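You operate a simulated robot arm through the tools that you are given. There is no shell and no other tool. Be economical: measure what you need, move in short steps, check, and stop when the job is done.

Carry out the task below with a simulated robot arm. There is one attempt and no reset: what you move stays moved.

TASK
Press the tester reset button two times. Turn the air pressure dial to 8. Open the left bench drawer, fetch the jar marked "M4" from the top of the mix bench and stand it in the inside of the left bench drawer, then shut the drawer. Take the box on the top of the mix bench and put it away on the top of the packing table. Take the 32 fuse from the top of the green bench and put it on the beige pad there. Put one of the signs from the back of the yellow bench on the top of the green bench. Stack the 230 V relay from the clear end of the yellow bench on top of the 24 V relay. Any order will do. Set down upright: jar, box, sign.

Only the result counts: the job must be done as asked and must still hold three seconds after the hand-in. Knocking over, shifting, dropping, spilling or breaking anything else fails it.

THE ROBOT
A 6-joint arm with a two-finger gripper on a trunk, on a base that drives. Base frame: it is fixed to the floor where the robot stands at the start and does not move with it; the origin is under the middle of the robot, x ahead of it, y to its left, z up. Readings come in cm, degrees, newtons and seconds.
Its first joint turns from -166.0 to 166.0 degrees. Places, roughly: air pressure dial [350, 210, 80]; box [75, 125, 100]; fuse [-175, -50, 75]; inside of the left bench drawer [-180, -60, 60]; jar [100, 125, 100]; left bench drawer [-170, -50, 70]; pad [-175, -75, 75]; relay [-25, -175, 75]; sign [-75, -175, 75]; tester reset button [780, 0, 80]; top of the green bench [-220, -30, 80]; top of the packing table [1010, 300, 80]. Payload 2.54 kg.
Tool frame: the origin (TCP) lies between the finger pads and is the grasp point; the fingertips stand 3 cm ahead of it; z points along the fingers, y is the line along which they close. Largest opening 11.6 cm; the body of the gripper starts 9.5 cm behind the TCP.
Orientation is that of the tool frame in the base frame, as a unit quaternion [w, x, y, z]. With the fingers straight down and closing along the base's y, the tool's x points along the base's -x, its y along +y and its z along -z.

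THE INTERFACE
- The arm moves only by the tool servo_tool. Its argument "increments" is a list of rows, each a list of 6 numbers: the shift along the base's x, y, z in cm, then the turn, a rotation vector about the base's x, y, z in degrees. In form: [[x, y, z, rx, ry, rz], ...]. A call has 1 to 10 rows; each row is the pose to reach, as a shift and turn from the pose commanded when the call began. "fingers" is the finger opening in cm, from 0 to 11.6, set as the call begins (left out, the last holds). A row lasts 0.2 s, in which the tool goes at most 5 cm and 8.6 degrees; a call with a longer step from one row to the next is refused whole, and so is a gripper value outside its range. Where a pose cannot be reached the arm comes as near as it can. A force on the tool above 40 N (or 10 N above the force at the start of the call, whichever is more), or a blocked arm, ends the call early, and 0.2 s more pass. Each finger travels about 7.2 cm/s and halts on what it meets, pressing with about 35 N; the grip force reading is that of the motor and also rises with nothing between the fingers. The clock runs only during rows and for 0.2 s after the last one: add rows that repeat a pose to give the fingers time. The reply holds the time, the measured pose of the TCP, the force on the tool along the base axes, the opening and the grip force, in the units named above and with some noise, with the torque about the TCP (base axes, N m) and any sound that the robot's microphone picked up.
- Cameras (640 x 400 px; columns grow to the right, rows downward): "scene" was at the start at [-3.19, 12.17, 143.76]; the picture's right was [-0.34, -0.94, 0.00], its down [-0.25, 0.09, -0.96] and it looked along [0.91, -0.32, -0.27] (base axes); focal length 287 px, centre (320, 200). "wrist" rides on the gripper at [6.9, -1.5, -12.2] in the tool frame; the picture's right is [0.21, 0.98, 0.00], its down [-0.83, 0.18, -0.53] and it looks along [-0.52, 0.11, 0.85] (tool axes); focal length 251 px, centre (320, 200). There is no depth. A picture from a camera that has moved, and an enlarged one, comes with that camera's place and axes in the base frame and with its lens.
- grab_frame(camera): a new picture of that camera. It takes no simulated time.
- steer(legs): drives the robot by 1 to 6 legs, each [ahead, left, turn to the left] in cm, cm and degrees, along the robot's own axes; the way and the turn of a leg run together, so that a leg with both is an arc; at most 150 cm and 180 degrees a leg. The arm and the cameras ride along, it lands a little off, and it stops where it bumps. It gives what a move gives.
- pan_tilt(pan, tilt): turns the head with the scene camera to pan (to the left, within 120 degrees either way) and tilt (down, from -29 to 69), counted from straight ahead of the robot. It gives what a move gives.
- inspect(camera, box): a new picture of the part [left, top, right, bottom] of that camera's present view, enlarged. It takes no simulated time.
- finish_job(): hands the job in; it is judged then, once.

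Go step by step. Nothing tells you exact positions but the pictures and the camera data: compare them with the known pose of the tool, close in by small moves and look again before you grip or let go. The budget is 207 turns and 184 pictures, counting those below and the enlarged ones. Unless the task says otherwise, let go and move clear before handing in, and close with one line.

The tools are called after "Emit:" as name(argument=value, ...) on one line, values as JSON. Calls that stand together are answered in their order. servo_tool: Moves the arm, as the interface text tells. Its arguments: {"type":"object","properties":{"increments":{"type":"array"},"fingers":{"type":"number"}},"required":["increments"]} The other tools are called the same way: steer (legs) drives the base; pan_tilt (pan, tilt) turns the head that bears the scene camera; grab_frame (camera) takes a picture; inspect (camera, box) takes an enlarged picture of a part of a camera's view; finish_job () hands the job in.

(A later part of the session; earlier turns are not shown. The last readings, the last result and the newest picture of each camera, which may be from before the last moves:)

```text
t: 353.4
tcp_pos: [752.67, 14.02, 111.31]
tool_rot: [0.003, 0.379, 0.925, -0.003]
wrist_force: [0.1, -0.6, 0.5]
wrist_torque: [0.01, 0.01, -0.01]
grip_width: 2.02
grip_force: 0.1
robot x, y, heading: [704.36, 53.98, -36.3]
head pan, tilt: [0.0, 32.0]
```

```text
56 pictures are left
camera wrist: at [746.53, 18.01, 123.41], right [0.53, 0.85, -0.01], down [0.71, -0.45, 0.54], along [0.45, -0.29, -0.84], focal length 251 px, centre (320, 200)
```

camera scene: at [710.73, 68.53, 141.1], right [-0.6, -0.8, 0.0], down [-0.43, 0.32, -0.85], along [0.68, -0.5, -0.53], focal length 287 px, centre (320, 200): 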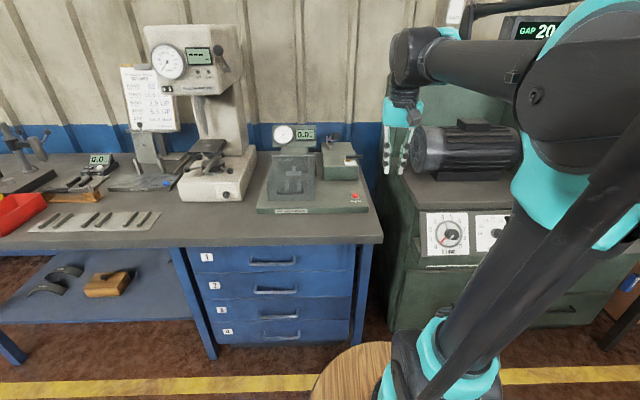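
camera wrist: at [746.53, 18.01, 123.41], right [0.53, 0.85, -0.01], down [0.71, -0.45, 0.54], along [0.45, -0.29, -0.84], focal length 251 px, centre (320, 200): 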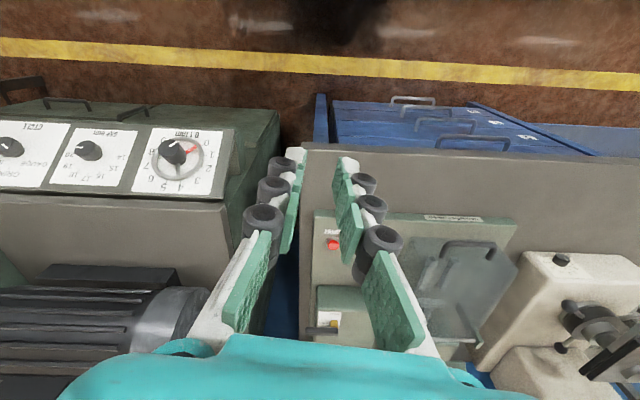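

The red button is in view on the green unit; zooming to read its label.

Emit:
inspect(camera="scene", box=[240, 110, 400, 220])

Emit:
inspect(camera="wrist", box=[300, 200, 420, 290])

```text
3.64 times, centred on (320, 165) of scene
camera zoom: at [710.73, 68.53, 141.1], right [-0.6, -0.8, 0.0], down [-0.43, 0.32, -0.85], along [0.68, -0.5, -0.53], focal length 1043 px, centre (320, 327)
```

zoom: 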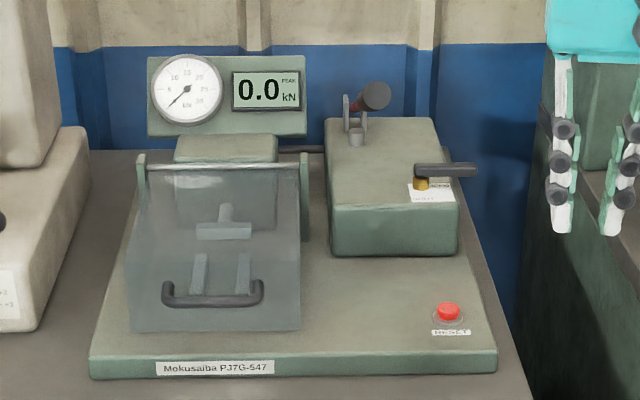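

```text
4.44 times, centred on (360, 245) of wrist
camera zoom: at [746.53, 18.01, 123.41], right [0.53, 0.85, -0.01], down [0.71, -0.45, 0.54], along [0.45, -0.29, -0.84], focal length 1118 px, centre (142, 0)
```

zoom: 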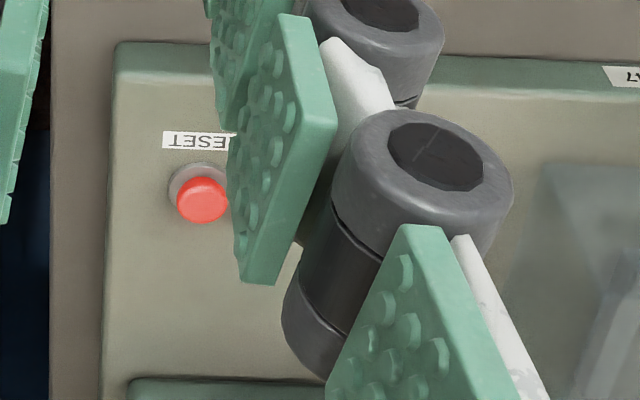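

It's the RESET button, at about (781,-0.5,81.5). Moving closed fingertips above it.

Emit:
servo_tool(increments=[[3.6, -1.8, 0, 0, 0, 0], [7.2, -3.6, 0, 0, 0, 0], [10.8, -5.4, 0, 0, 0, 0], [14.4, -7.2, 0, 0, 0, 0], [18, -9, -1, 0, 0, 0], [21.6, -10.9, -3, 0, 0, 0], [25.2, -12.8, -6, 0, 0, 0], [28.5, -14.5, -9, 0, 0, 0], [28.5, -14.5, -13, 0, 0, 0], [28.5, -14.5, -13, 0, 0, 0]], fingers=0)

Emit:
grab_frame(camera="wrist")

Emit:
inspect(camera="scene", box=[300, 110, 420, 220])

```text
refused: row 7 steps farther than a row can; nothing moved
```

```text
53 pictures are left
camera wrist: at [746.53, 18.01, 123.41], right [0.53, 0.85, -0.01], down [0.71, -0.45, 0.54], along [0.45, -0.29, -0.84], focal length 251 px, centre (320, 200)
```

wrist: 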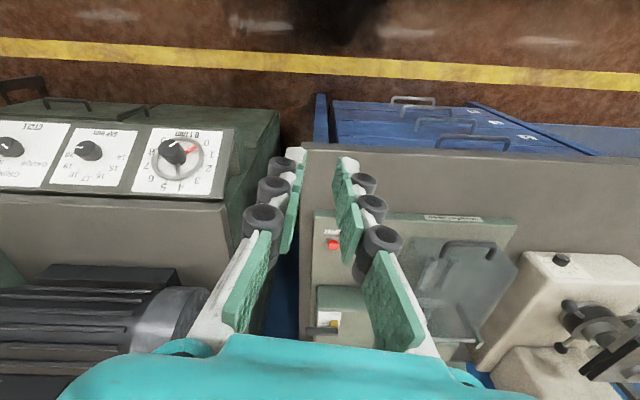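

```text
3.64 times, centred on (360, 165) of scene
camera zoom: at [710.73, 68.53, 141.1], right [-0.6, -0.8, 0.0], down [-0.43, 0.32, -0.85], along [0.68, -0.5, -0.53], focal length 1043 px, centre (174, 327)
```

zoom: 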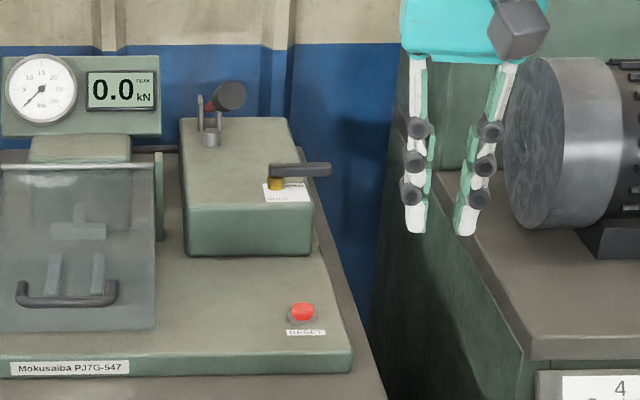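

Row too long; re-sending with smaller steps.

Emit:
servo_tool(increments=[[3.2, -1.6, 0, 0, 0, 0], [6.4, -3.2, 0, 0, 0, 0], [9.6, -4.8, 0, 0, 0, 0], [12.8, -6.4, 0, 0, 0, 0], [16, -8, 0, 0, 0, 0], [19.2, -9.6, -1, 0, 0, 0], [22.4, -11.2, -2.5, 0, 0, 0], [25.5, -12.8, -5, 0, 0, 0], [28.5, -14.5, -8, 0, 0, 0], [28.5, -14.5, -12.5, 0, 0, 0]], fingers=0)

```text
t: 355.6
tcp_pos: [781.19, -0.47, 98.84]
tool_rot: [0.002, 0.378, 0.926, -0.003]
wrist_force: [0.0, -0.3, 0.4]
wrist_torque: [-0.05, -0.04, 0.01]
grip_width: 0.0
grip_force: 28.8
robot x, y, heading: [704.34, 53.96, -36.7]
head pan, tilt: [0.0, 32.0]
```

Emit:
grab_frame(camera="wrist")

Emit:
inspect(camera="scene", box=[300, 110, 420, 220])

```text
51 pictures are left
camera wrist: at [775.04, 3.5, 110.88], right [0.53, 0.85, -0.01], down [0.71, -0.45, 0.54], along [0.45, -0.29, -0.84], focal length 251 px, centre (320, 200)
```

wrist: 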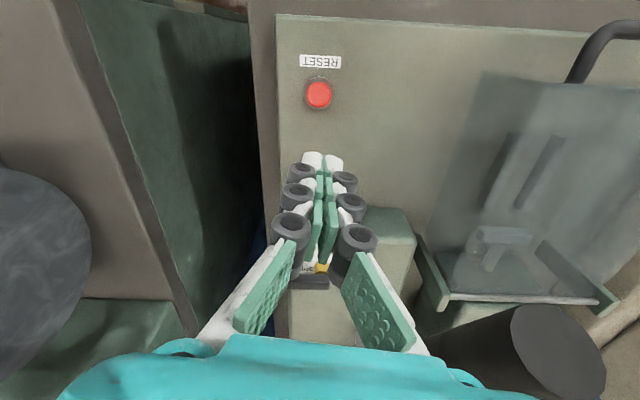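

```text
3.64 times, centred on (360, 165) of scene
camera zoom: at [710.71, 68.55, 141.1], right [-0.6, -0.8, 0.0], down [-0.43, 0.32, -0.85], along [0.68, -0.51, -0.53], focal length 1043 px, centre (174, 327)
```

zoom: 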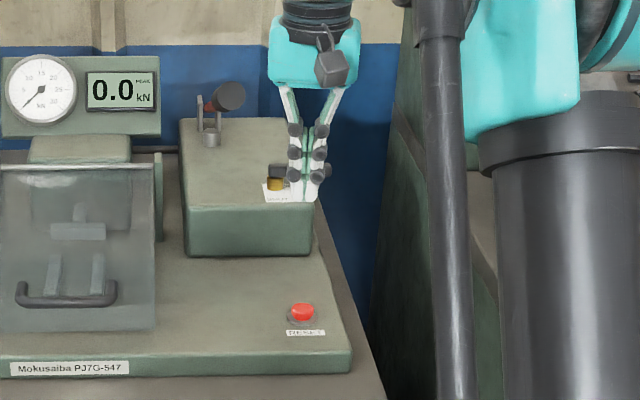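

Refined button position: (778.7,0.9,83). Shifting over it and descending close.

Emit:
servo_tool(increments=[[-2.5, 1.35, 0, 0, 0, 0], [-2.5, 1.35, -4, 0, 0, 0], [-2.5, 1.35, -8, 0, 0, 0], [-2.5, 1.35, -11, 0, 0, 0], [-2.5, 1.35, -11, 0, 0, 0]])

Emit:
inspect(camera="scene", box=[320, 160, 380, 210])

Emit:
inspect(camera="wrist", box=[260, 60, 380, 180])

```text
t: 356.9
tcp_pos: [778.89, 0.83, 88.01]
tool_rot: [0.002, 0.379, 0.925, -0.003]
wrist_force: [0.8, -1.1, 0.6]
wrist_torque: [0.03, -0.02, -0.01]
grip_width: 0.0
grip_force: 28.9
robot x, y, heading: [704.11, 54.41, -36.5]
head pan, tilt: [0.0, 32.0]
```

```text
8.00 times, centred on (350, 185) of scene
camera zoom: at [710.73, 68.53, 141.1], right [-0.6, -0.8, 0.0], down [-0.43, 0.32, -0.85], along [0.68, -0.51, -0.53], focal length 2295 px, centre (80, 320)
```

zoom: 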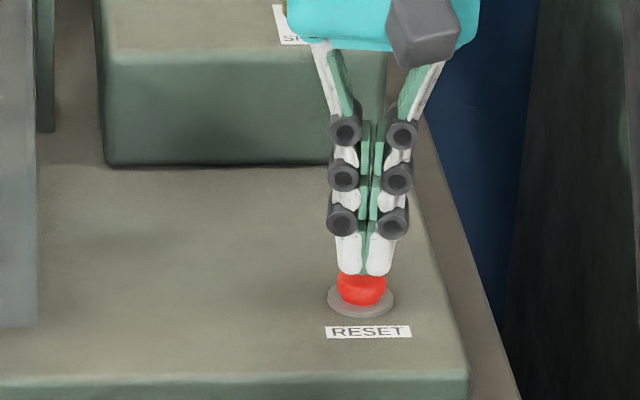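

```text
3.33 times, centred on (320, 120) of wrist
camera zoom: at [772.64, 4.79, 100.06], right [0.53, 0.85, -0.01], down [0.71, -0.45, 0.54], along [0.45, -0.29, -0.84], focal length 838 px, centre (320, 467)
```

zoom: 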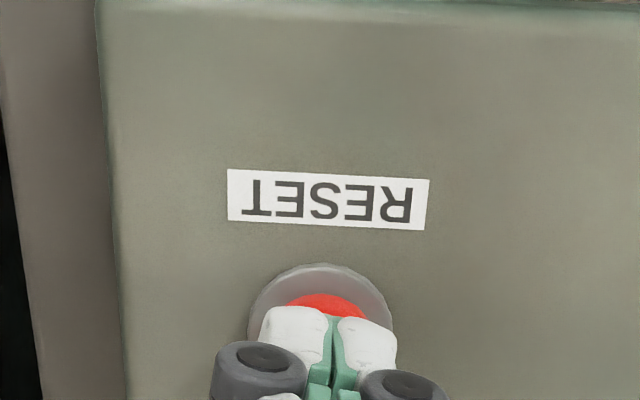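

Aligned over the button. First press.

Emit:
servo_tool(increments=[[0, 0, -0.4, 0, 0, 0], [0, 0, -0.8, 0, 0, 0], [0, 0, -1.2, 0, 0, 0], [0, 0, -1.5, 0, 0, 0], [0, 0, -1.5, 0, 0, 0]])

```text
t: 358.1
tcp_pos: [778.7, 0.94, 86.46]
tool_rot: [0.003, 0.379, 0.925, -0.003]
wrist_force: [7.4, -7.9, 24.1]
wrist_torque: [-0.25, -0.25, -0.01]
grip_width: 0.59
grip_force: 28.4
robot x, y, heading: [704.08, 54.71, -36.6]
head pan, tilt: [0.0, 32.0]
heard: click
```

A click. Lifting fully off, then pressing the second time.

Emit:
servo_tool(increments=[[0, 0, 0.8, 0, 0, 0], [0, 0, 1.8, 0, 0, 0], [0, 0, 1.8, 0, 0, 0], [0, 0, 1.8, 0, 0, 0], [0, 0, 1.8, 0, 0, 0]])

Emit:
servo_tool(increments=[[0, 0, -0.5, 0, 0, 0], [0, 0, -1, 0, 0, 0], [0, 0, -1.5, 0, 0, 0], [0, 0, -1.8, 0, 0, 0], [0, 0, -1.8, 0, 0, 0]])

Emit:
servo_tool(increments=[[0, 0, 0.8, 0, 0, 0], [0, 0, 1.8, 0, 0, 0], [0, 0, 4, 0, 0, 0], [0, 0, 8, 0, 0, 0], [0, 0, 12, 0, 0, 0], [0, 0, 16, 0, 0, 0], [0, 0, 20, 0, 0, 0], [0, 0, 24, 0, 0, 0]])

Emit:
inspect(camera="scene", box=[240, 110, 400, 220])

```text
t: 359.2
tcp_pos: [778.73, 0.86, 88.26]
tool_rot: [0.003, 0.379, 0.925, -0.003]
wrist_force: [0.4, 0.2, -0.6]
wrist_torque: [-0.01, 0.0, 0.02]
grip_width: 0.0
grip_force: 28.3
robot x, y, heading: [704.29, 54.01, -37.0]
head pan, tilt: [0.0, 32.0]
```

```text
t: 360.4
tcp_pos: [778.73, 0.92, 86.42]
tool_rot: [0.003, 0.378, 0.926, -0.003]
wrist_force: [9.1, -2.9, 25.3]
wrist_torque: [-0.13, -0.31, 0.07]
grip_width: 0.6
grip_force: 28.4
robot x, y, heading: [704.12, 54.64, -36.5]
head pan, tilt: [0.0, 32.0]
heard: click
```

```text
t: 362.2
tcp_pos: [778.58, 0.92, 110.3]
tool_rot: [0.003, 0.379, 0.925, -0.003]
wrist_force: [0.3, -1.1, 0.5]
wrist_torque: [0.01, 0.01, 0.02]
grip_width: 0.01
grip_force: 28.7
robot x, y, heading: [704.4, 54.32, -36.5]
head pan, tilt: [0.0, 32.0]
```

```text
3.64 times, centred on (320, 165) of scene
camera zoom: at [710.75, 68.52, 141.1], right [-0.6, -0.8, 0.0], down [-0.43, 0.32, -0.85], along [0.68, -0.51, -0.53], focal length 1043 px, centre (320, 327)
```

zoom: 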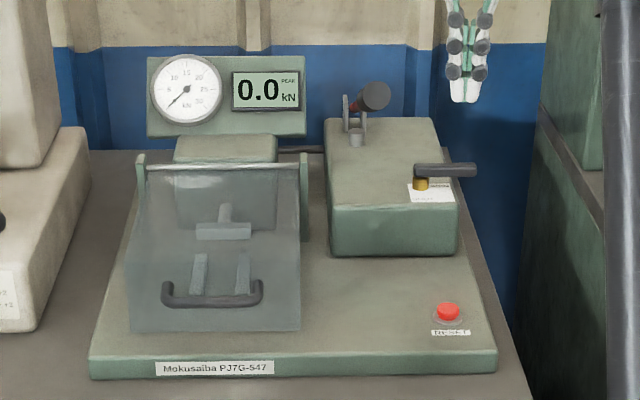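

Two clicks heard: the button task is done. Now to the air pressure dial; retract and drive back out of the aisle.

Emit:
servo_tool(increments=[[-3.3, 2.4, 0, 0, 0, 0], [-6.6, 4.8, 0, 0, 0, 0], [-9.9, 7.2, 0, 0, 0, 0], [-13.2, 9.6, 0, 0, 0, 0], [-16.5, 12, 0, 0, 0, 0], [-19.6, 14.2, 0, 0, 0, 0], [-22.7, 16.4, 0, 0, 0, 0]])

Emit:
steer(legs=[[0, 0, -88.5], [130, 0, 0], [130, 0, 0], [118, 0, 0]])

Emit:
pan_tilt(pan=-40, tilt=20)

Emit:
grab_frame(camera="scene")

```text
t: 363.9
tcp_pos: [755.93, 17.21, 110.42]
tool_rot: [0.002, 0.38, 0.925, -0.004]
wrist_force: [1.3, 0.6, 0.8]
wrist_torque: [0.01, 0.04, -0.02]
grip_width: 0.0
grip_force: 28.0
robot x, y, heading: [704.12, 54.46, -36.4]
head pan, tilt: [0.0, 32.0]
```

```text
t: 386.0
tcp_pos: [434.58, -296.99, 110.3]
tool_rot: [0.0, 0.927, 0.375, -0.004]
wrist_force: [0.1, 0.5, -0.7]
wrist_torque: [0.05, 0.01, -0.01]
grip_width: 0.0
grip_force: 28.7
robot x, y, heading: [473.03, -246.26, -127.9]
head pan, tilt: [0.0, 32.0]
```

```text
t: 387.1
tcp_pos: [434.49, -296.94, 110.34]
tool_rot: [-0.001, 0.927, 0.375, -0.004]
wrist_force: [-0.6, 0.4, -0.6]
wrist_torque: [0.02, -0.01, -0.02]
grip_width: 0.0
grip_force: 28.3
robot x, y, heading: [473.05, -245.9, -127.9]
head pan, tilt: [-40.0, 20.0]
```

```text
46 pictures are left
camera scene: at [483.04, -247.6, 143.02], right [-0.21, 0.98, 0.0], down [0.33, 0.07, -0.94], along [-0.92, -0.2, -0.34], focal length 287 px, centre (320, 200)
```

scene: 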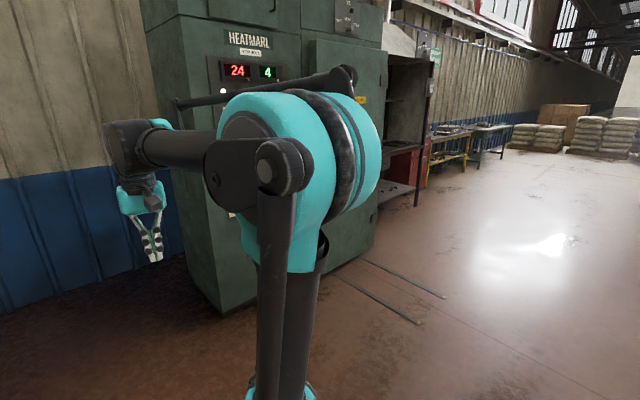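

Furnace on the left, route back is clear. Turning and driving back toward the mix bench side.

Emit:
steer(legs=[[0, 0, -87.1], [130, 0, 0], [120, 10, 0], [120, 15, 0], [98, 12, 0], [0, 0, -89.5]])

Emit:
pan_tilt(pan=-15, tilt=18)

Emit:
grab_frame(camera="scene")

```text
t: 417.4
tcp_pos: [112.25, 53.75, 110.32]
tool_rot: [0.003, -0.376, 0.927, -0.001]
wrist_force: [0.2, -0.6, 0.3]
wrist_torque: [-0.01, 0.01, 0.02]
grip_width: 0.01
grip_force: 28.6
robot x, y, heading: [73.62, 2.99, 51.9]
head pan, tilt: [-40.0, 20.0]
```

```text
t: 418.3
tcp_pos: [112.28, 53.76, 110.48]
tool_rot: [0.003, -0.376, 0.927, 0.0]
wrist_force: [0.2, -0.3, 0.1]
wrist_torque: [0.03, 0.05, 0.04]
grip_width: 0.0
grip_force: 28.4
robot x, y, heading: [73.93, 2.5, 52.4]
head pan, tilt: [-15.0, 18.0]
```

```text
45 pictures are left
camera scene: at [62.17, 8.55, 143.35], right [0.6, -0.8, 0.0], down [-0.25, -0.19, -0.95], along [0.76, 0.57, -0.31], focal length 287 px, centre (320, 200)
```

scene: 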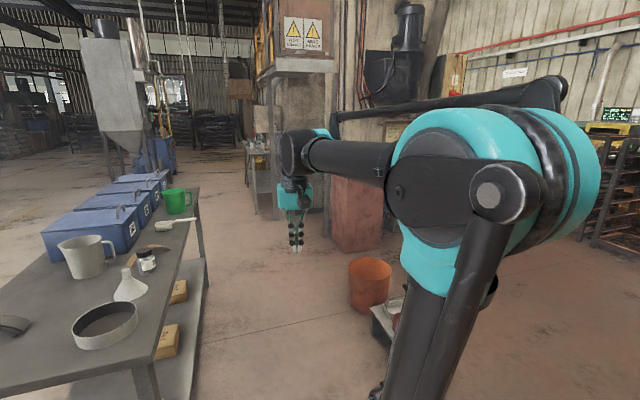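

Driving forward between the mix bench and the bucket, then looking for the dial.

Emit:
steer(legs=[[0, 0, 2.8], [120, 0, 0], [60, 0, 0]])

Emit:
pan_tilt(pan=-15, tilt=20)

Emit:
grab_frame(camera="scene")

```text
t: 427.7
tcp_pos: [210.61, 203.35, 110.35]
tool_rot: [0.005, -0.407, 0.913, 0.0]
wrist_force: [0.7, -0.2, -0.5]
wrist_torque: [-0.01, 0.02, -0.02]
grip_width: 0.0
grip_force: 28.0
robot x, y, heading: [175.64, 150.07, 55.8]
head pan, tilt: [-15.0, 18.0]
```

```text
t: 428.4
tcp_pos: [210.58, 203.36, 110.3]
tool_rot: [0.003, -0.407, 0.913, -0.001]
wrist_force: [0.9, 0.6, -0.5]
wrist_torque: [-0.01, -0.01, 0.01]
grip_width: 0.02
grip_force: 28.8
robot x, y, heading: [175.68, 150.1, 55.8]
head pan, tilt: [-15.0, 20.0]
```

```text
44 pictures are left
camera scene: at [163.76, 154.83, 143.02], right [0.66, -0.75, 0.0], down [-0.26, -0.22, -0.94], along [0.71, 0.62, -0.34], focal length 287 px, centre (320, 200)
```

scene: 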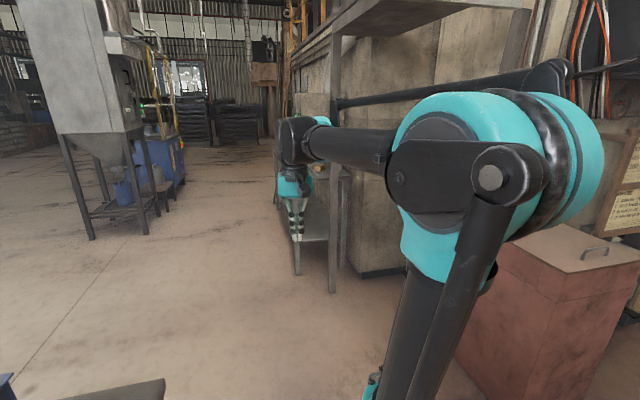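

The arm hides the dial. I'll move away from the bench edge and turn right so that the dial comes to the left of the arm.

Emit:
steer(legs=[[20, -15, 0], [0, 0, -75]])

Emit:
pan_tilt(pan=40, tilt=20)

Emit:
grab_frame(camera="scene")

```text
t: 433.4
tcp_pos: [259.83, 138.58, 110.26]
tool_rot: [0.003, 0.233, 0.973, -0.002]
wrist_force: [0.1, 0.1, 0.5]
wrist_torque: [-0.01, 0.0, 0.02]
grip_width: 0.0
grip_force: 29.2
robot x, y, heading: [199.48, 158.1, -18.7]
head pan, tilt: [-15.0, 20.0]
```

```text
t: 434.6
tcp_pos: [259.98, 138.55, 110.31]
tool_rot: [0.002, 0.232, 0.973, -0.002]
wrist_force: [0.2, 0.1, -0.2]
wrist_torque: [-0.01, 0.01, 0.01]
grip_width: 0.0
grip_force: 28.3
robot x, y, heading: [199.5, 158.21, -18.9]
head pan, tilt: [40.0, 20.0]
```

```text
43 pictures are left
camera scene: at [201.51, 179.96, 143.02], right [0.36, -0.93, 0.0], down [-0.32, -0.12, -0.94], along [0.88, 0.34, -0.34], focal length 287 px, centre (320, 200)
```

scene: 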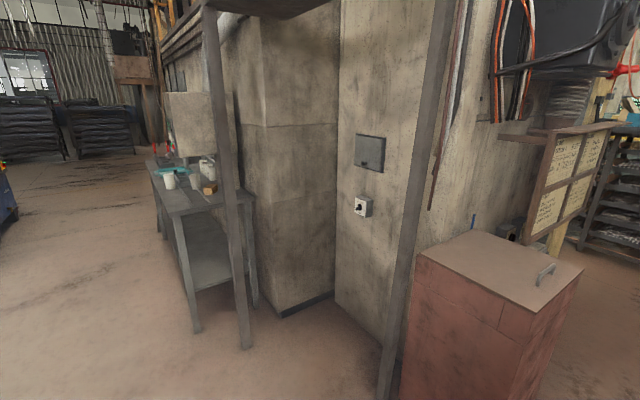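

The dial unit is on the concrete wall at (362,205) in view. Zooming in.

Emit:
inspect(camera="scene", box=[330, 120, 410, 240])

Emit:
inspect(camera="scene", box=[348, 188, 380, 222])

```text
3.33 times, centred on (370, 180) of scene
camera zoom: at [201.51, 179.96, 143.02], right [0.36, -0.93, 0.0], down [-0.32, -0.12, -0.94], along [0.88, 0.34, -0.34], focal length 956 px, centre (153, 267)
```

zoom: 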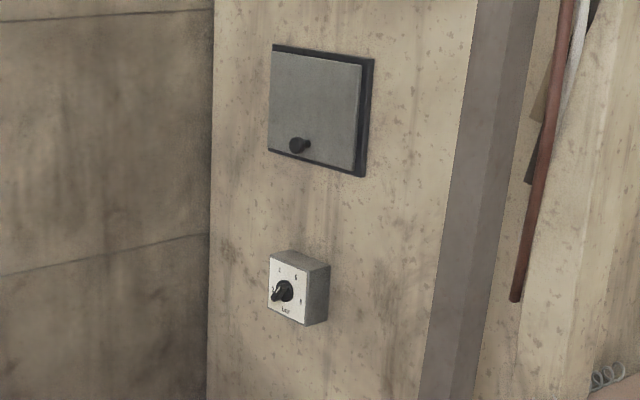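

```text
11.76 times, centred on (364, 205) of scene
camera zoom: at [201.51, 179.96, 143.02], right [0.36, -0.93, 0.0], down [-0.32, -0.12, -0.94], along [0.88, 0.34, -0.34], focal length 3375 px, centre (-198, 141)
```

zoom: 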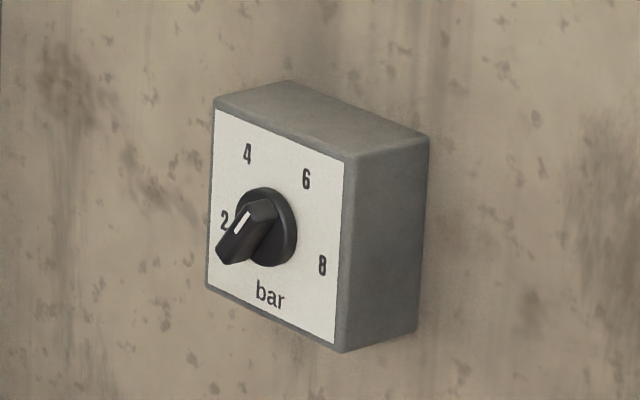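

The dial is a knob unit (2-4-6-8 bar) facing the mix bench side, near (353,212,82), between two posts. I'll square up to the wall and slide left to it.

Emit:
steer(legs=[[0, 0, -16.2], [0, 60, 0], [-4, 48, 0]])

Emit:
pan_tilt(pan=0, tilt=25)

Emit:
grab_frame(camera="scene")

```text
t: 441.4
tcp_pos: [310.38, 212.08, 110.4]
tool_rot: [0.002, 0.371, 0.929, -0.004]
wrist_force: [-0.1, -1.0, -0.6]
wrist_torque: [0.05, 0.01, 0.0]
grip_width: 0.0
grip_force: 28.3
robot x, y, heading: [257.99, 248.01, -35.7]
head pan, tilt: [40.0, 20.0]
```

```text
t: 442.5
tcp_pos: [310.27, 212.02, 110.43]
tool_rot: [0.002, 0.371, 0.929, -0.003]
wrist_force: [-0.1, -0.9, -0.1]
wrist_torque: [0.05, 0.03, -0.01]
grip_width: 0.0
grip_force: 28.5
robot x, y, heading: [257.77, 248.29, -35.6]
head pan, tilt: [0.0, 25.0]
```

```text
40 pictures are left
camera scene: at [264.48, 262.35, 142.21], right [-0.58, -0.81, 0.0], down [-0.34, 0.25, -0.91], along [0.74, -0.53, -0.42], focal length 287 px, centre (320, 200)
```

scene: 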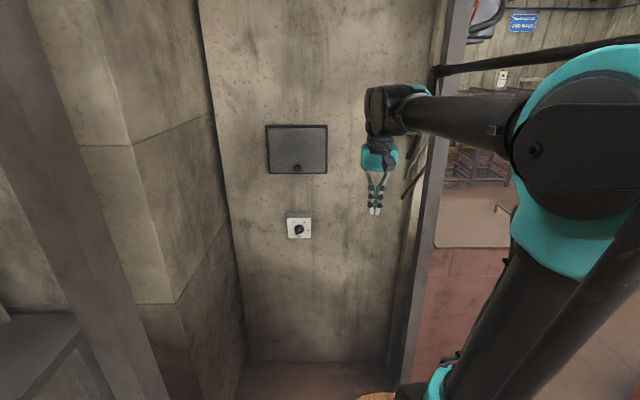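

Dial located at (347.7,212.8,84.7). Zooming for the knob's pointer.

Emit:
inspect(camera="scene", box=[280, 210, 320, 245])

```text
11.43 times, centred on (300, 228) of scene
camera zoom: at [264.48, 262.35, 142.21], right [-0.58, -0.81, 0.0], down [-0.34, 0.25, -0.91], along [0.74, -0.53, -0.42], focal length 3279 px, centre (549, -114)
```

zoom: 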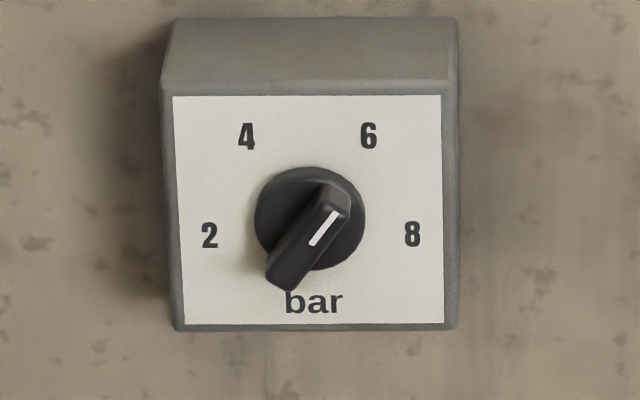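

The pointer is at 6 (front view), so a clockwise turn of about 67° reaches 8. I'll back 14 cm and bring the tool to level, pointing at the wall.

Emit:
steer(legs=[[-14, 0, 0.6]])

Emit:
servo_tool(increments=[[0, 0, 0, 0, 0, 8.3], [0, 0, 0, 0, 0, 8.3]], fingers=4)

Emit:
servo_tool(increments=[[0.5, 0, 0, -4.8, -6.9, 0], [1, 0, 0, -9.6, -13.8, 0], [2, 0, 0, -14.4, -20.6, 0], [3, 0, 0, -19.2, -27.5, 0], [4, 0, 0, -24.1, -34.4, 0], [5, 0, 0, -28.9, -41.3, 0], [6, 0, 0, -33.7, -48.2, 0], [7, 0, 0, -38.5, -55, 0], [8, 0, 0, -43.3, -61.9, 0], [9, 0, 0, -48.2, -68.8, 0]])

```text
t: 443.8
tcp_pos: [299.17, 220.88, 110.35]
tool_rot: [0.003, 0.366, 0.931, -0.003]
wrist_force: [0.1, -0.3, -0.1]
wrist_torque: [0.02, 0.03, -0.01]
grip_width: 0.0
grip_force: 29.0
robot x, y, heading: [246.45, 256.49, -34.8]
head pan, tilt: [0.0, 25.0]
```

```text
t: 444.4
tcp_pos: [299.19, 220.87, 110.4]
tool_rot: [0.003, 0.296, 0.955, -0.003]
wrist_force: [0.3, -0.4, -0.5]
wrist_torque: [0.03, 0.0, 0.01]
grip_width: 4.0
grip_force: 0.1
robot x, y, heading: [246.46, 256.4, -34.9]
head pan, tilt: [0.0, 25.0]
```

```text
t: 446.6
tcp_pos: [308.17, 220.93, 110.43]
tool_rot: [0.64, 0.221, 0.707, -0.206]
wrist_force: [-0.3, 0.5, -0.1]
wrist_torque: [-0.03, 0.0, 0.0]
grip_width: 4.0
grip_force: 0.1
robot x, y, heading: [246.13, 256.43, -35.0]
head pan, tilt: [0.0, 25.0]
```

Finishing the pitch, then rolling 33° and extending to about 17 cm in front of the knob.

Emit:
servo_tool(increments=[[0, 0, 0, -3.4, -4.9, 0], [0, 0, 0, -3.4, -4.9, 0]])

Emit:
servo_tool(increments=[[2.7, 0.2, -2.8, 6.8, -4.7, 0], [5.4, 0.4, -5.6, 13.5, -9.4, 0], [8.1, 0.6, -8.4, 20.2, -14.2, 0], [10.8, 0.8, -11.2, 27, -18.9, 0], [13.5, 1, -14, 27, -18.9, 0], [16.2, 1.2, -16.8, 27, -18.9, 0], [18.9, 1.4, -19.6, 27, -18.9, 0], [21.6, 1.7, -22.6, 27, -18.9, 0], [25, 2.1, -25.4, 27, -18.9, 0], [25, 2.1, -25.4, 27, -18.9, 0]])

Emit:
grab_frame(camera="wrist")

Emit:
grab_frame(camera="scene")

```text
t: 447.2
tcp_pos: [308.12, 220.98, 110.32]
tool_rot: [0.675, 0.211, 0.672, -0.217]
wrist_force: [-0.3, 0.2, -0.5]
wrist_torque: [0.01, 0.04, 0.0]
grip_width: 3.99
grip_force: 0.0
robot x, y, heading: [246.33, 256.57, -34.7]
head pan, tilt: [0.0, 25.0]
```

```text
t: 449.4
tcp_pos: [333.5, 222.92, 85.14]
tool_rot: [0.708, 0.395, 0.586, -0.019]
wrist_force: [-0.1, 0.5, -0.4]
wrist_torque: [0.0, 0.0, -0.01]
grip_width: 4.0
grip_force: 0.1
out of reach, approached as far as the arm can: row 7, 8, 9, 10
robot x, y, heading: [246.42, 256.58, -35.1]
head pan, tilt: [0.0, 25.0]
```

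```text
38 pictures are left
camera wrist: at [324.88, 231.96, 78.37], right [0.54, 0.77, 0.34], down [-0.6, 0.07, 0.79], along [0.58, -0.64, 0.5], focal length 251 px, centre (320, 200)
```

wrist: 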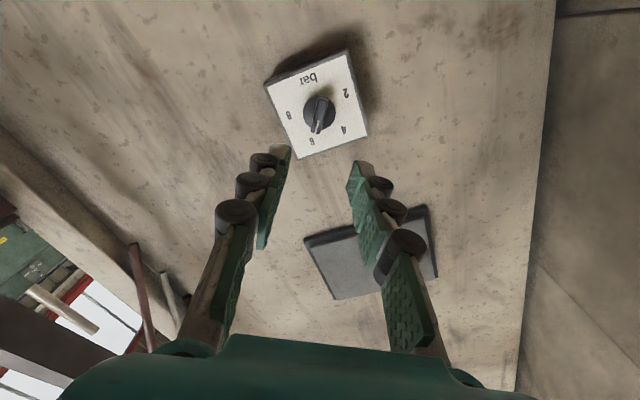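

```text
37 pictures are left
camera scene: at [252.65, 270.66, 142.21], right [-0.57, -0.82, 0.0], down [-0.35, 0.24, -0.91], along [0.74, -0.52, -0.42], focal length 287 px, centre (320, 200)
```

scene: 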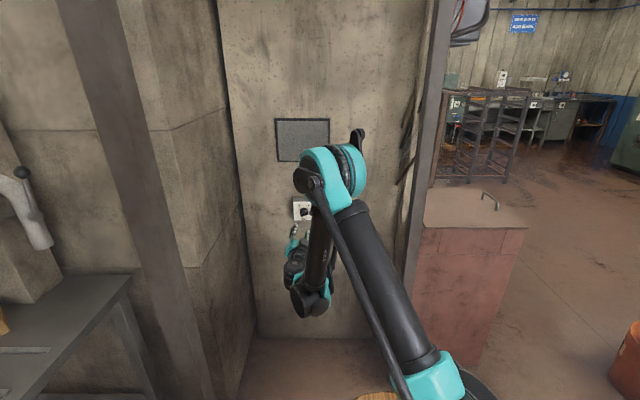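

Knob is nearly dead ahead and the roll seems aligned with its bar. Zooming to verify.

Emit:
inspect(camera="wrist", box=[260, 50, 380, 170])

```text
3.33 times, centred on (320, 110) of wrist
camera zoom: at [324.88, 231.96, 78.37], right [0.54, 0.77, 0.34], down [-0.6, 0.07, 0.79], along [0.58, -0.64, 0.5], focal length 838 px, centre (320, 500)
```

zoom: 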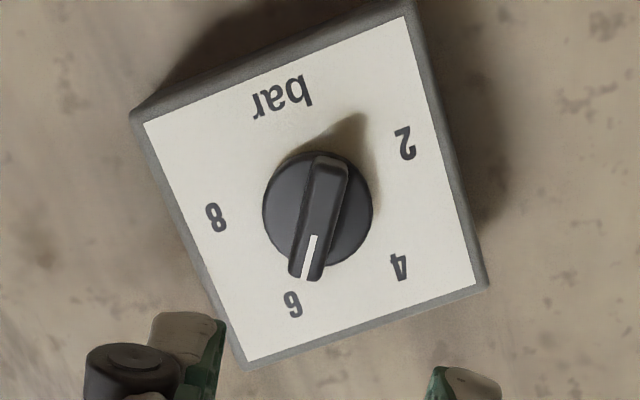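

The pointer is at 6 and the bar lies along the finger plane. Advancing 11 cm.

Emit:
servo_tool(increments=[[3, -2.1, -0.33, 0, 0, 0], [6, -4.2, -0.33, 0, 0, 0], [9, -6.3, -0.33, 0, 0, 0], [9, -6.3, -0.33, 0, 0, 0]])

Emit:
grab_frame(camera="wrist")

```text
t: 450.4
tcp_pos: [342.4, 216.54, 84.97]
tool_rot: [0.708, 0.394, 0.586, -0.017]
wrist_force: [-0.4, 0.1, 0.7]
wrist_torque: [0.0, 0.01, 0.02]
grip_width: 4.02
grip_force: 0.0
robot x, y, heading: [246.38, 256.66, -34.9]
head pan, tilt: [0.0, 25.0]
```

```text
35 pictures are left
camera wrist: at [333.76, 225.66, 78.09], right [0.54, 0.77, 0.34], down [-0.61, 0.07, 0.79], along [0.58, -0.64, 0.5], focal length 251 px, centre (320, 200)
```

wrist: 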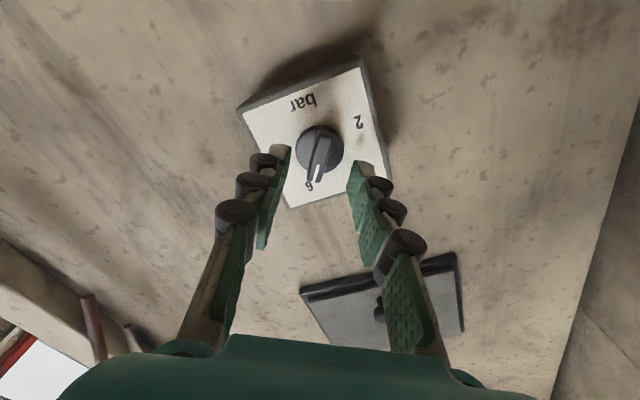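

Bar is 6.6 cm ahead. Advancing 4.9 cm so the tips straddle it.

Emit:
servo_tool(increments=[[2, -1.4, 0.2, 0, 0, 0], [4, -2.8, 0.2, 0, 0, 0], [4, -2.8, 0.2, 0, 0, 0]])

Emit:
inspect(camera="wrist", box=[230, 90, 410, 240])

Emit:
inspect(camera="scene", box=[270, 180, 340, 260])

```text
t: 451.0
tcp_pos: [345.69, 214.07, 84.95]
tool_rot: [0.709, 0.394, 0.585, -0.016]
wrist_force: [-20.7, 8.4, -3.0]
wrist_torque: [0.09, -0.16, 0.46]
grip_width: 3.87
grip_force: 21.3
robot x, y, heading: [246.24, 256.4, -34.9]
head pan, tilt: [0.0, 25.0]
stopped in row 3: the force on the tool passed its limit at 100 N (the readings are from after the stop); the commanded pose is now the measured one
```

```text
2.67 times, centred on (320, 165) of wrist
camera zoom: at [337.07, 223.3, 78.23], right [0.54, 0.77, 0.34], down [-0.61, 0.07, 0.79], along [0.58, -0.64, 0.5], focal length 670 px, centre (320, 293)
```

zoom: 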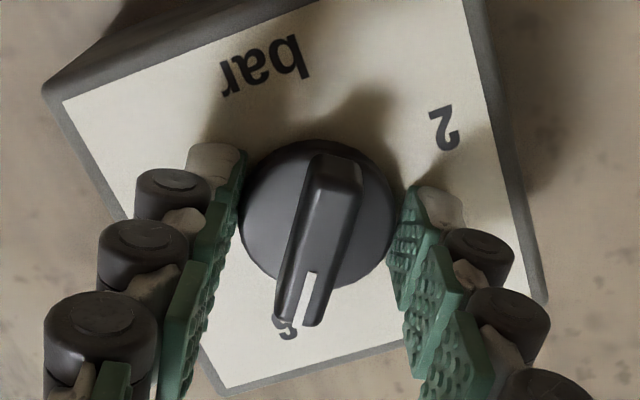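

```text
5.00 times, centred on (305, 220) of scene
camera zoom: at [252.57, 270.7, 142.21], right [-0.57, -0.82, 0.0], down [-0.35, 0.24, -0.91], along [0.74, -0.52, -0.42], focal length 1434 px, centre (395, 100)
```

zoom: 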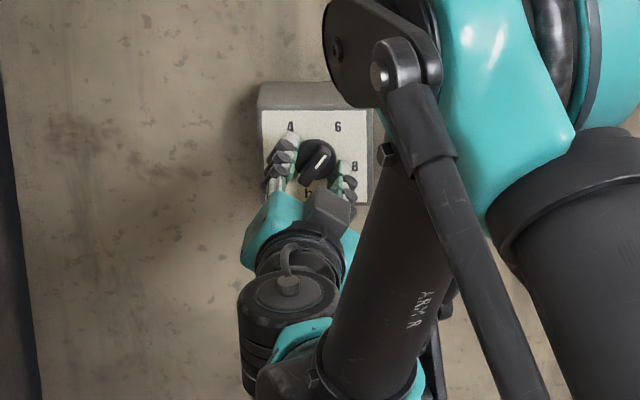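

The tips touched the dial face; the knob is centred between them. Backing off 1 cm and closing on the bar.

Emit:
servo_tool(increments=[[-0.82, 0.57, 0, 0, 0, 0], [-0.82, 0.57, 0, 0, 0, 0]])

Emit:
servo_tool(increments=[[0, 0, 0, 0, 0, 0], [0, 0, 0, 0, 0, 0], [0, 0, 0, 0, 0, 0], [0, 0, 0, 0, 0, 0]], fingers=0.5)

Emit:
inspect(camera="wrist", box=[230, 90, 410, 240])

```text
t: 451.6
tcp_pos: [345.07, 214.68, 84.83]
tool_rot: [0.708, 0.393, 0.586, -0.017]
wrist_force: [-0.4, 0.0, 0.4]
wrist_torque: [-0.01, 0.0, -0.03]
grip_width: 4.0
grip_force: 0.0
robot x, y, heading: [246.35, 256.26, -34.9]
head pan, tilt: [0.0, 25.0]
```

```text
t: 452.6
tcp_pos: [344.93, 214.6, 84.93]
tool_rot: [0.708, 0.394, 0.586, -0.018]
wrist_force: [-8.2, -0.4, -9.8]
wrist_torque: [0.09, 0.12, -0.24]
grip_width: 1.18
grip_force: 39.0
robot x, y, heading: [246.48, 256.2, -35.0]
head pan, tilt: [0.0, 25.0]
```

```text
2.67 times, centred on (320, 165) of wrist
camera zoom: at [336.34, 223.78, 78.18], right [0.54, 0.77, 0.34], down [-0.61, 0.07, 0.79], along [0.58, -0.64, 0.5], focal length 670 px, centre (320, 293)
```

zoom: 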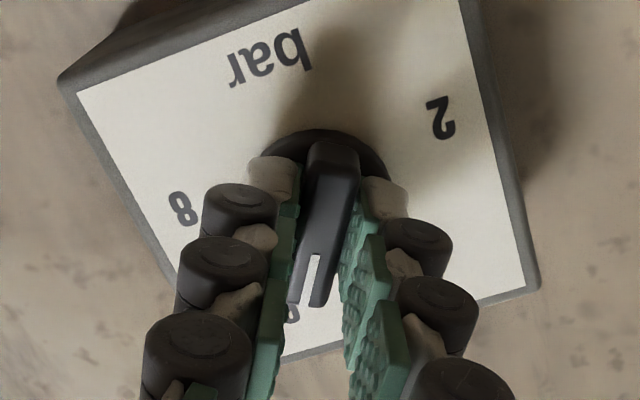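

Bar gripped. Turning clockwise 66° in small steps.

Emit:
servo_tool(increments=[[0, 0, 0, 5.4, -3.84, 0], [0, 0, 0, 10.8, -7.7, 0], [0, 0, 0, 16.1, -11.5, 0], [0, 0, 0, 21.5, -15.4, 0], [0, 0, 0, 26.9, -19.2, 0], [0, 0, 0, 32.3, -23, 0], [0, 0, 0, 37.7, -26.9, 0], [0, 0, 0, 43, -30.7, 0], [0, 0, 0, 48.4, -34.6, 0], [0, 0, 0, 53.8, -38.4, 0]])

Emit:
inspect(camera="wrist", box=[230, 90, 410, 240])

```text
t: 454.7
tcp_pos: [344.95, 214.63, 85.03]
tool_rot: [0.599, 0.649, 0.333, 0.33]
wrist_force: [-9.1, 7.5, 21.0]
wrist_torque: [-0.83, -1.18, -0.25]
grip_width: 1.22
grip_force: 39.4
out of reach, approached as far as the arm can: row 9, 10
robot x, y, heading: [246.52, 256.27, -34.8]
head pan, tilt: [0.0, 25.0]
stopped in row 10: the force on the tool passed its limit at 51 N (the readings are from after the stop); the commanded pose is now the measured one
```

```text
2.67 times, centred on (320, 165) of wrist
camera zoom: at [338.5, 227.34, 84.55], right [0.16, 0.12, 0.98], down [-0.9, -0.4, 0.19], along [0.41, -0.91, 0.05], focal length 670 px, centre (320, 293)
```

zoom: 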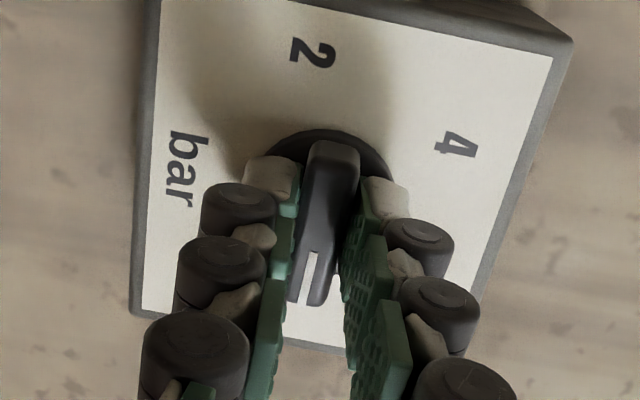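

It turned about 59° before reaching a joint limit. I'll release, back off and read the dial.

Emit:
servo_tool(increments=[[0, 0, 0, 0, 0, 0], [0, 0, 0, 0, 0, 0], [0, 0, 0, 0, 0, 0]], fingers=4)

Emit:
servo_tool(increments=[[-3, 2.1, 0, 0, 0, 0], [-6, 4.2, 0, 0, 0, 0], [-9, 6.3, 0, 0, 0, 0], [-9, 6.3, 0, 0, 0, 0]])

Emit:
inspect(camera="wrist", box=[240, 60, 420, 210])

Emit:
inspect(camera="scene", box=[275, 190, 325, 240])

```text
t: 455.5
tcp_pos: [344.92, 214.44, 84.9]
tool_rot: [0.599, 0.649, 0.333, 0.329]
wrist_force: [-1.5, 0.5, 0.9]
wrist_torque: [0.02, -0.06, -0.03]
grip_width: 4.18
grip_force: 0.0
robot x, y, heading: [246.46, 256.41, -35.0]
head pan, tilt: [0.0, 25.0]
```

```text
t: 456.5
tcp_pos: [335.95, 220.72, 84.79]
tool_rot: [0.595, 0.651, 0.339, 0.326]
wrist_force: [-0.7, -0.7, -0.4]
wrist_torque: [-0.02, -0.01, 0.04]
grip_width: 3.99
grip_force: 0.1
robot x, y, heading: [246.23, 256.5, -35.1]
head pan, tilt: [0.0, 25.0]
```

```text
2.67 times, centred on (330, 135) of wrist
camera zoom: at [329.4, 233.35, 84.31], right [0.17, 0.12, 0.98], down [-0.89, -0.4, 0.2], along [0.42, -0.91, 0.04], focal length 670 px, centre (293, 373)
```

zoom: 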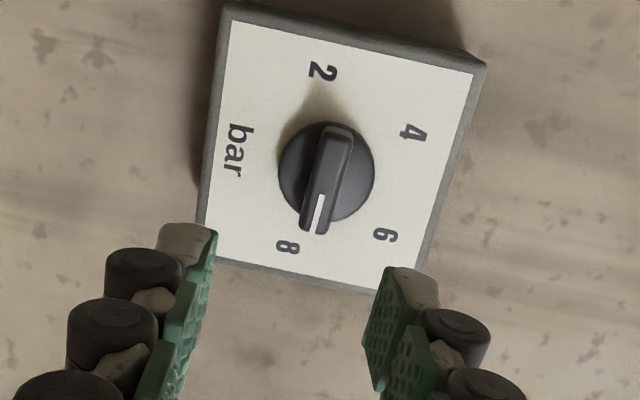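

```text
8.00 times, centred on (300, 215) of scene
camera zoom: at [252.63, 270.71, 142.21], right [-0.57, -0.82, 0.0], down [-0.35, 0.24, -0.91], along [0.74, -0.52, -0.42], focal length 2295 px, centre (480, 80)
```

zoom: 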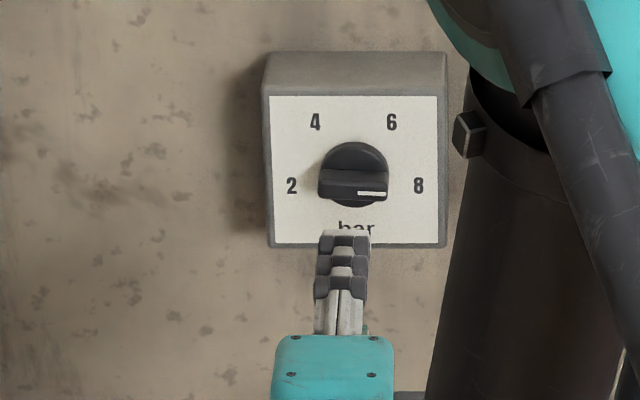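

Pointer sits at about 90°, and 8 is at about 100°, so ~10° more is needed. I'll flip the hand by 180° (away from the joint limit) and re-grip.

Emit:
servo_tool(increments=[[-1, 0.7, 0, -6.8, 4.8, 0], [-1, 0.7, 0, -13.6, 9.7, 0], [-1, 0.7, 0, -20.4, 14.5, 0], [-1, 0.7, 0, -27.2, 19.4, 0], [-1, 0.7, 0, -34, 24.2, 0], [-1, 0.7, 0, -40.8, 29.1, 0], [-1, 0.7, 0, -47.6, 33.9, 0], [-1, 0.7, 0, -54.4, 38.8, 0], [-1, 0.7, 0, -61.2, 43.6, 0], [-1, 0.7, 0, -68, 48.4, 0]])

Emit:
servo_tool(increments=[[0, 0, 0, -6.8, 4.8, 0], [0, 0, 0, -13.6, 9.7, 0], [0, 0, 0, -20.4, 14.5, 0], [0, 0, 0, -27.2, 19.4, 0], [0, 0, 0, -34, 24.2, 0], [0, 0, 0, -40.8, 29.1, 0], [0, 0, 0, -47.6, 33.9, 0], [0, 0, 0, -54.4, 38.8, 0], [0, 0, 0, -61.2, 43.6, 0], [0, 0, 0, -68, 48.4, 0]])

```text
t: 458.7
tcp_pos: [335.01, 221.53, 85.0]
tool_rot: [0.67, 0.287, 0.659, -0.187]
wrist_force: [-0.5, -0.2, 0.5]
wrist_torque: [-0.02, 0.0, 0.0]
grip_width: 3.99
grip_force: 0.1
robot x, y, heading: [246.43, 256.38, -35.0]
head pan, tilt: [0.0, 25.0]
```

```text
t: 460.9
tcp_pos: [335.07, 221.54, 84.9]
tool_rot: [0.4, -0.222, 0.649, -0.608]
wrist_force: [0.3, -0.5, 0.1]
wrist_torque: [0.03, 0.01, -0.02]
grip_width: 4.03
grip_force: 0.1
robot x, y, heading: [246.62, 256.83, -34.8]
head pan, tilt: [0.0, 25.0]
```

Correcting the residual tilt and roll, then advancing to the same grip depth.

Emit:
servo_tool(increments=[[0, 0, 0, -4.3, 5.4, 1.4], [0, 0, 0, -8.7, 10.8, 2.8], [0, 0, 0, -8.7, 10.8, 2.8]])

Emit:
inspect(camera="wrist", box=[240, 60, 420, 210])

```text
t: 461.7
tcp_pos: [334.93, 221.49, 84.75]
tool_rot: [0.335, -0.323, 0.631, -0.62]
wrist_force: [-0.3, -0.2, 0.0]
wrist_torque: [-0.01, 0.0, -0.01]
grip_width: 3.98
grip_force: 0.0
robot x, y, heading: [246.24, 256.53, -34.5]
head pan, tilt: [0.0, 25.0]
```

```text
2.67 times, centred on (330, 135) of wrist
camera zoom: at [320.92, 222.86, 86.25], right [-0.11, -0.16, -0.98], down [0.03, 0.99, -0.16], along [0.99, -0.05, -0.11], focal length 670 px, centre (293, 373)
```

zoom: 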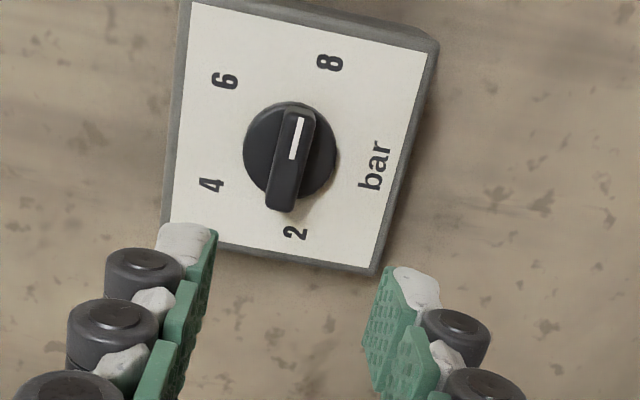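

The line of sight says ~14° more is needed. Advancing to the grip depth and closing on the bar.

Emit:
servo_tool(increments=[[3.3, -2.4, 0.2, 0, 0, 0], [6.6, -4.7, 0.2, 0, 0, 0], [9.8, -7, 0.2, 0, 0, 0], [9.8, -7, 0.2, 0, 0, 0]])

Emit:
servo_tool(increments=[[0, 0, 0, 0, 0, 0], [0, 0, 0, 0, 0, 0], [0, 0, 0, 0, 0, 0], [0, 0, 0, 0, 0, 0]], fingers=0.5)

Emit:
inspect(camera="wrist", box=[230, 60, 410, 210])

```text
t: 462.7
tcp_pos: [344.85, 214.62, 85.0]
tool_rot: [0.335, -0.322, 0.632, -0.621]
wrist_force: [-0.4, -0.5, -0.5]
wrist_torque: [0.03, -0.01, -0.01]
grip_width: 3.99
grip_force: 0.0
robot x, y, heading: [246.43, 256.5, -34.8]
head pan, tilt: [0.0, 25.0]
```

```text
t: 463.7
tcp_pos: [344.78, 214.53, 85.03]
tool_rot: [0.335, -0.322, 0.632, -0.62]
wrist_force: [-0.5, -2.3, -6.4]
wrist_torque: [0.11, 0.14, 0.03]
grip_width: 1.17
grip_force: 38.7
robot x, y, heading: [246.2, 256.72, -34.8]
head pan, tilt: [0.0, 25.0]
```

```text
2.67 times, centred on (320, 135) of wrist
camera zoom: at [330.7, 215.88, 86.37], right [-0.11, -0.15, -0.98], down [0.03, 0.99, -0.16], along [0.99, -0.05, -0.11], focal length 670 px, centre (320, 373)
```

zoom: 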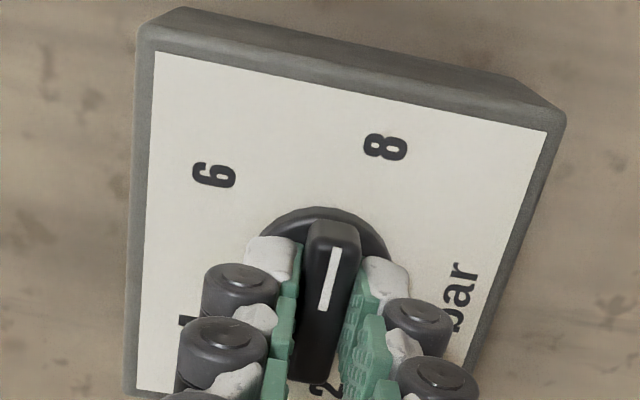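

Gripped. Turning clockwise 14° more.

Emit:
servo_tool(increments=[[0, 0, 0, 3, -2.1, 0], [0, 0, 0, 6, -4.2, 0], [0, 0, 0, 9, -6.3, 0], [0, 0, 0, 11.5, -8, 0], [0, 0, 0, 11.5, -8, 0]])

Emit:
inspect(camera="wrist", box=[230, 60, 410, 210])

```text
t: 464.8
tcp_pos: [344.81, 214.55, 85.01]
tool_rot: [0.407, -0.244, 0.666, -0.576]
wrist_force: [4.8, -1.7, -10.9]
wrist_torque: [0.09, 0.37, -0.2]
grip_width: 1.17
grip_force: 38.3
robot x, y, heading: [246.38, 256.62, -35.0]
head pan, tilt: [0.0, 25.0]
stopped in row 5: the force on the tool passed its limit at 42 N (the readings are from after the stop); the commanded pose is now the measured one
```

```text
2.67 times, centred on (320, 135) of wrist
camera zoom: at [330.62, 215.76, 84.65], right [0.02, 0.04, -1.0], down [0.04, 1.0, 0.04], along [1.0, -0.04, 0.02], focal length 670 px, centre (320, 373)
```

zoom: 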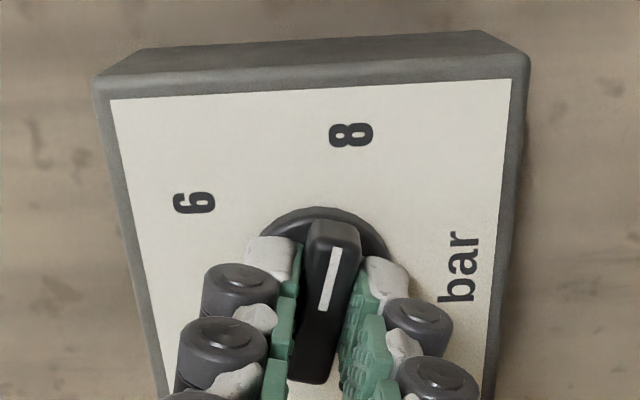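

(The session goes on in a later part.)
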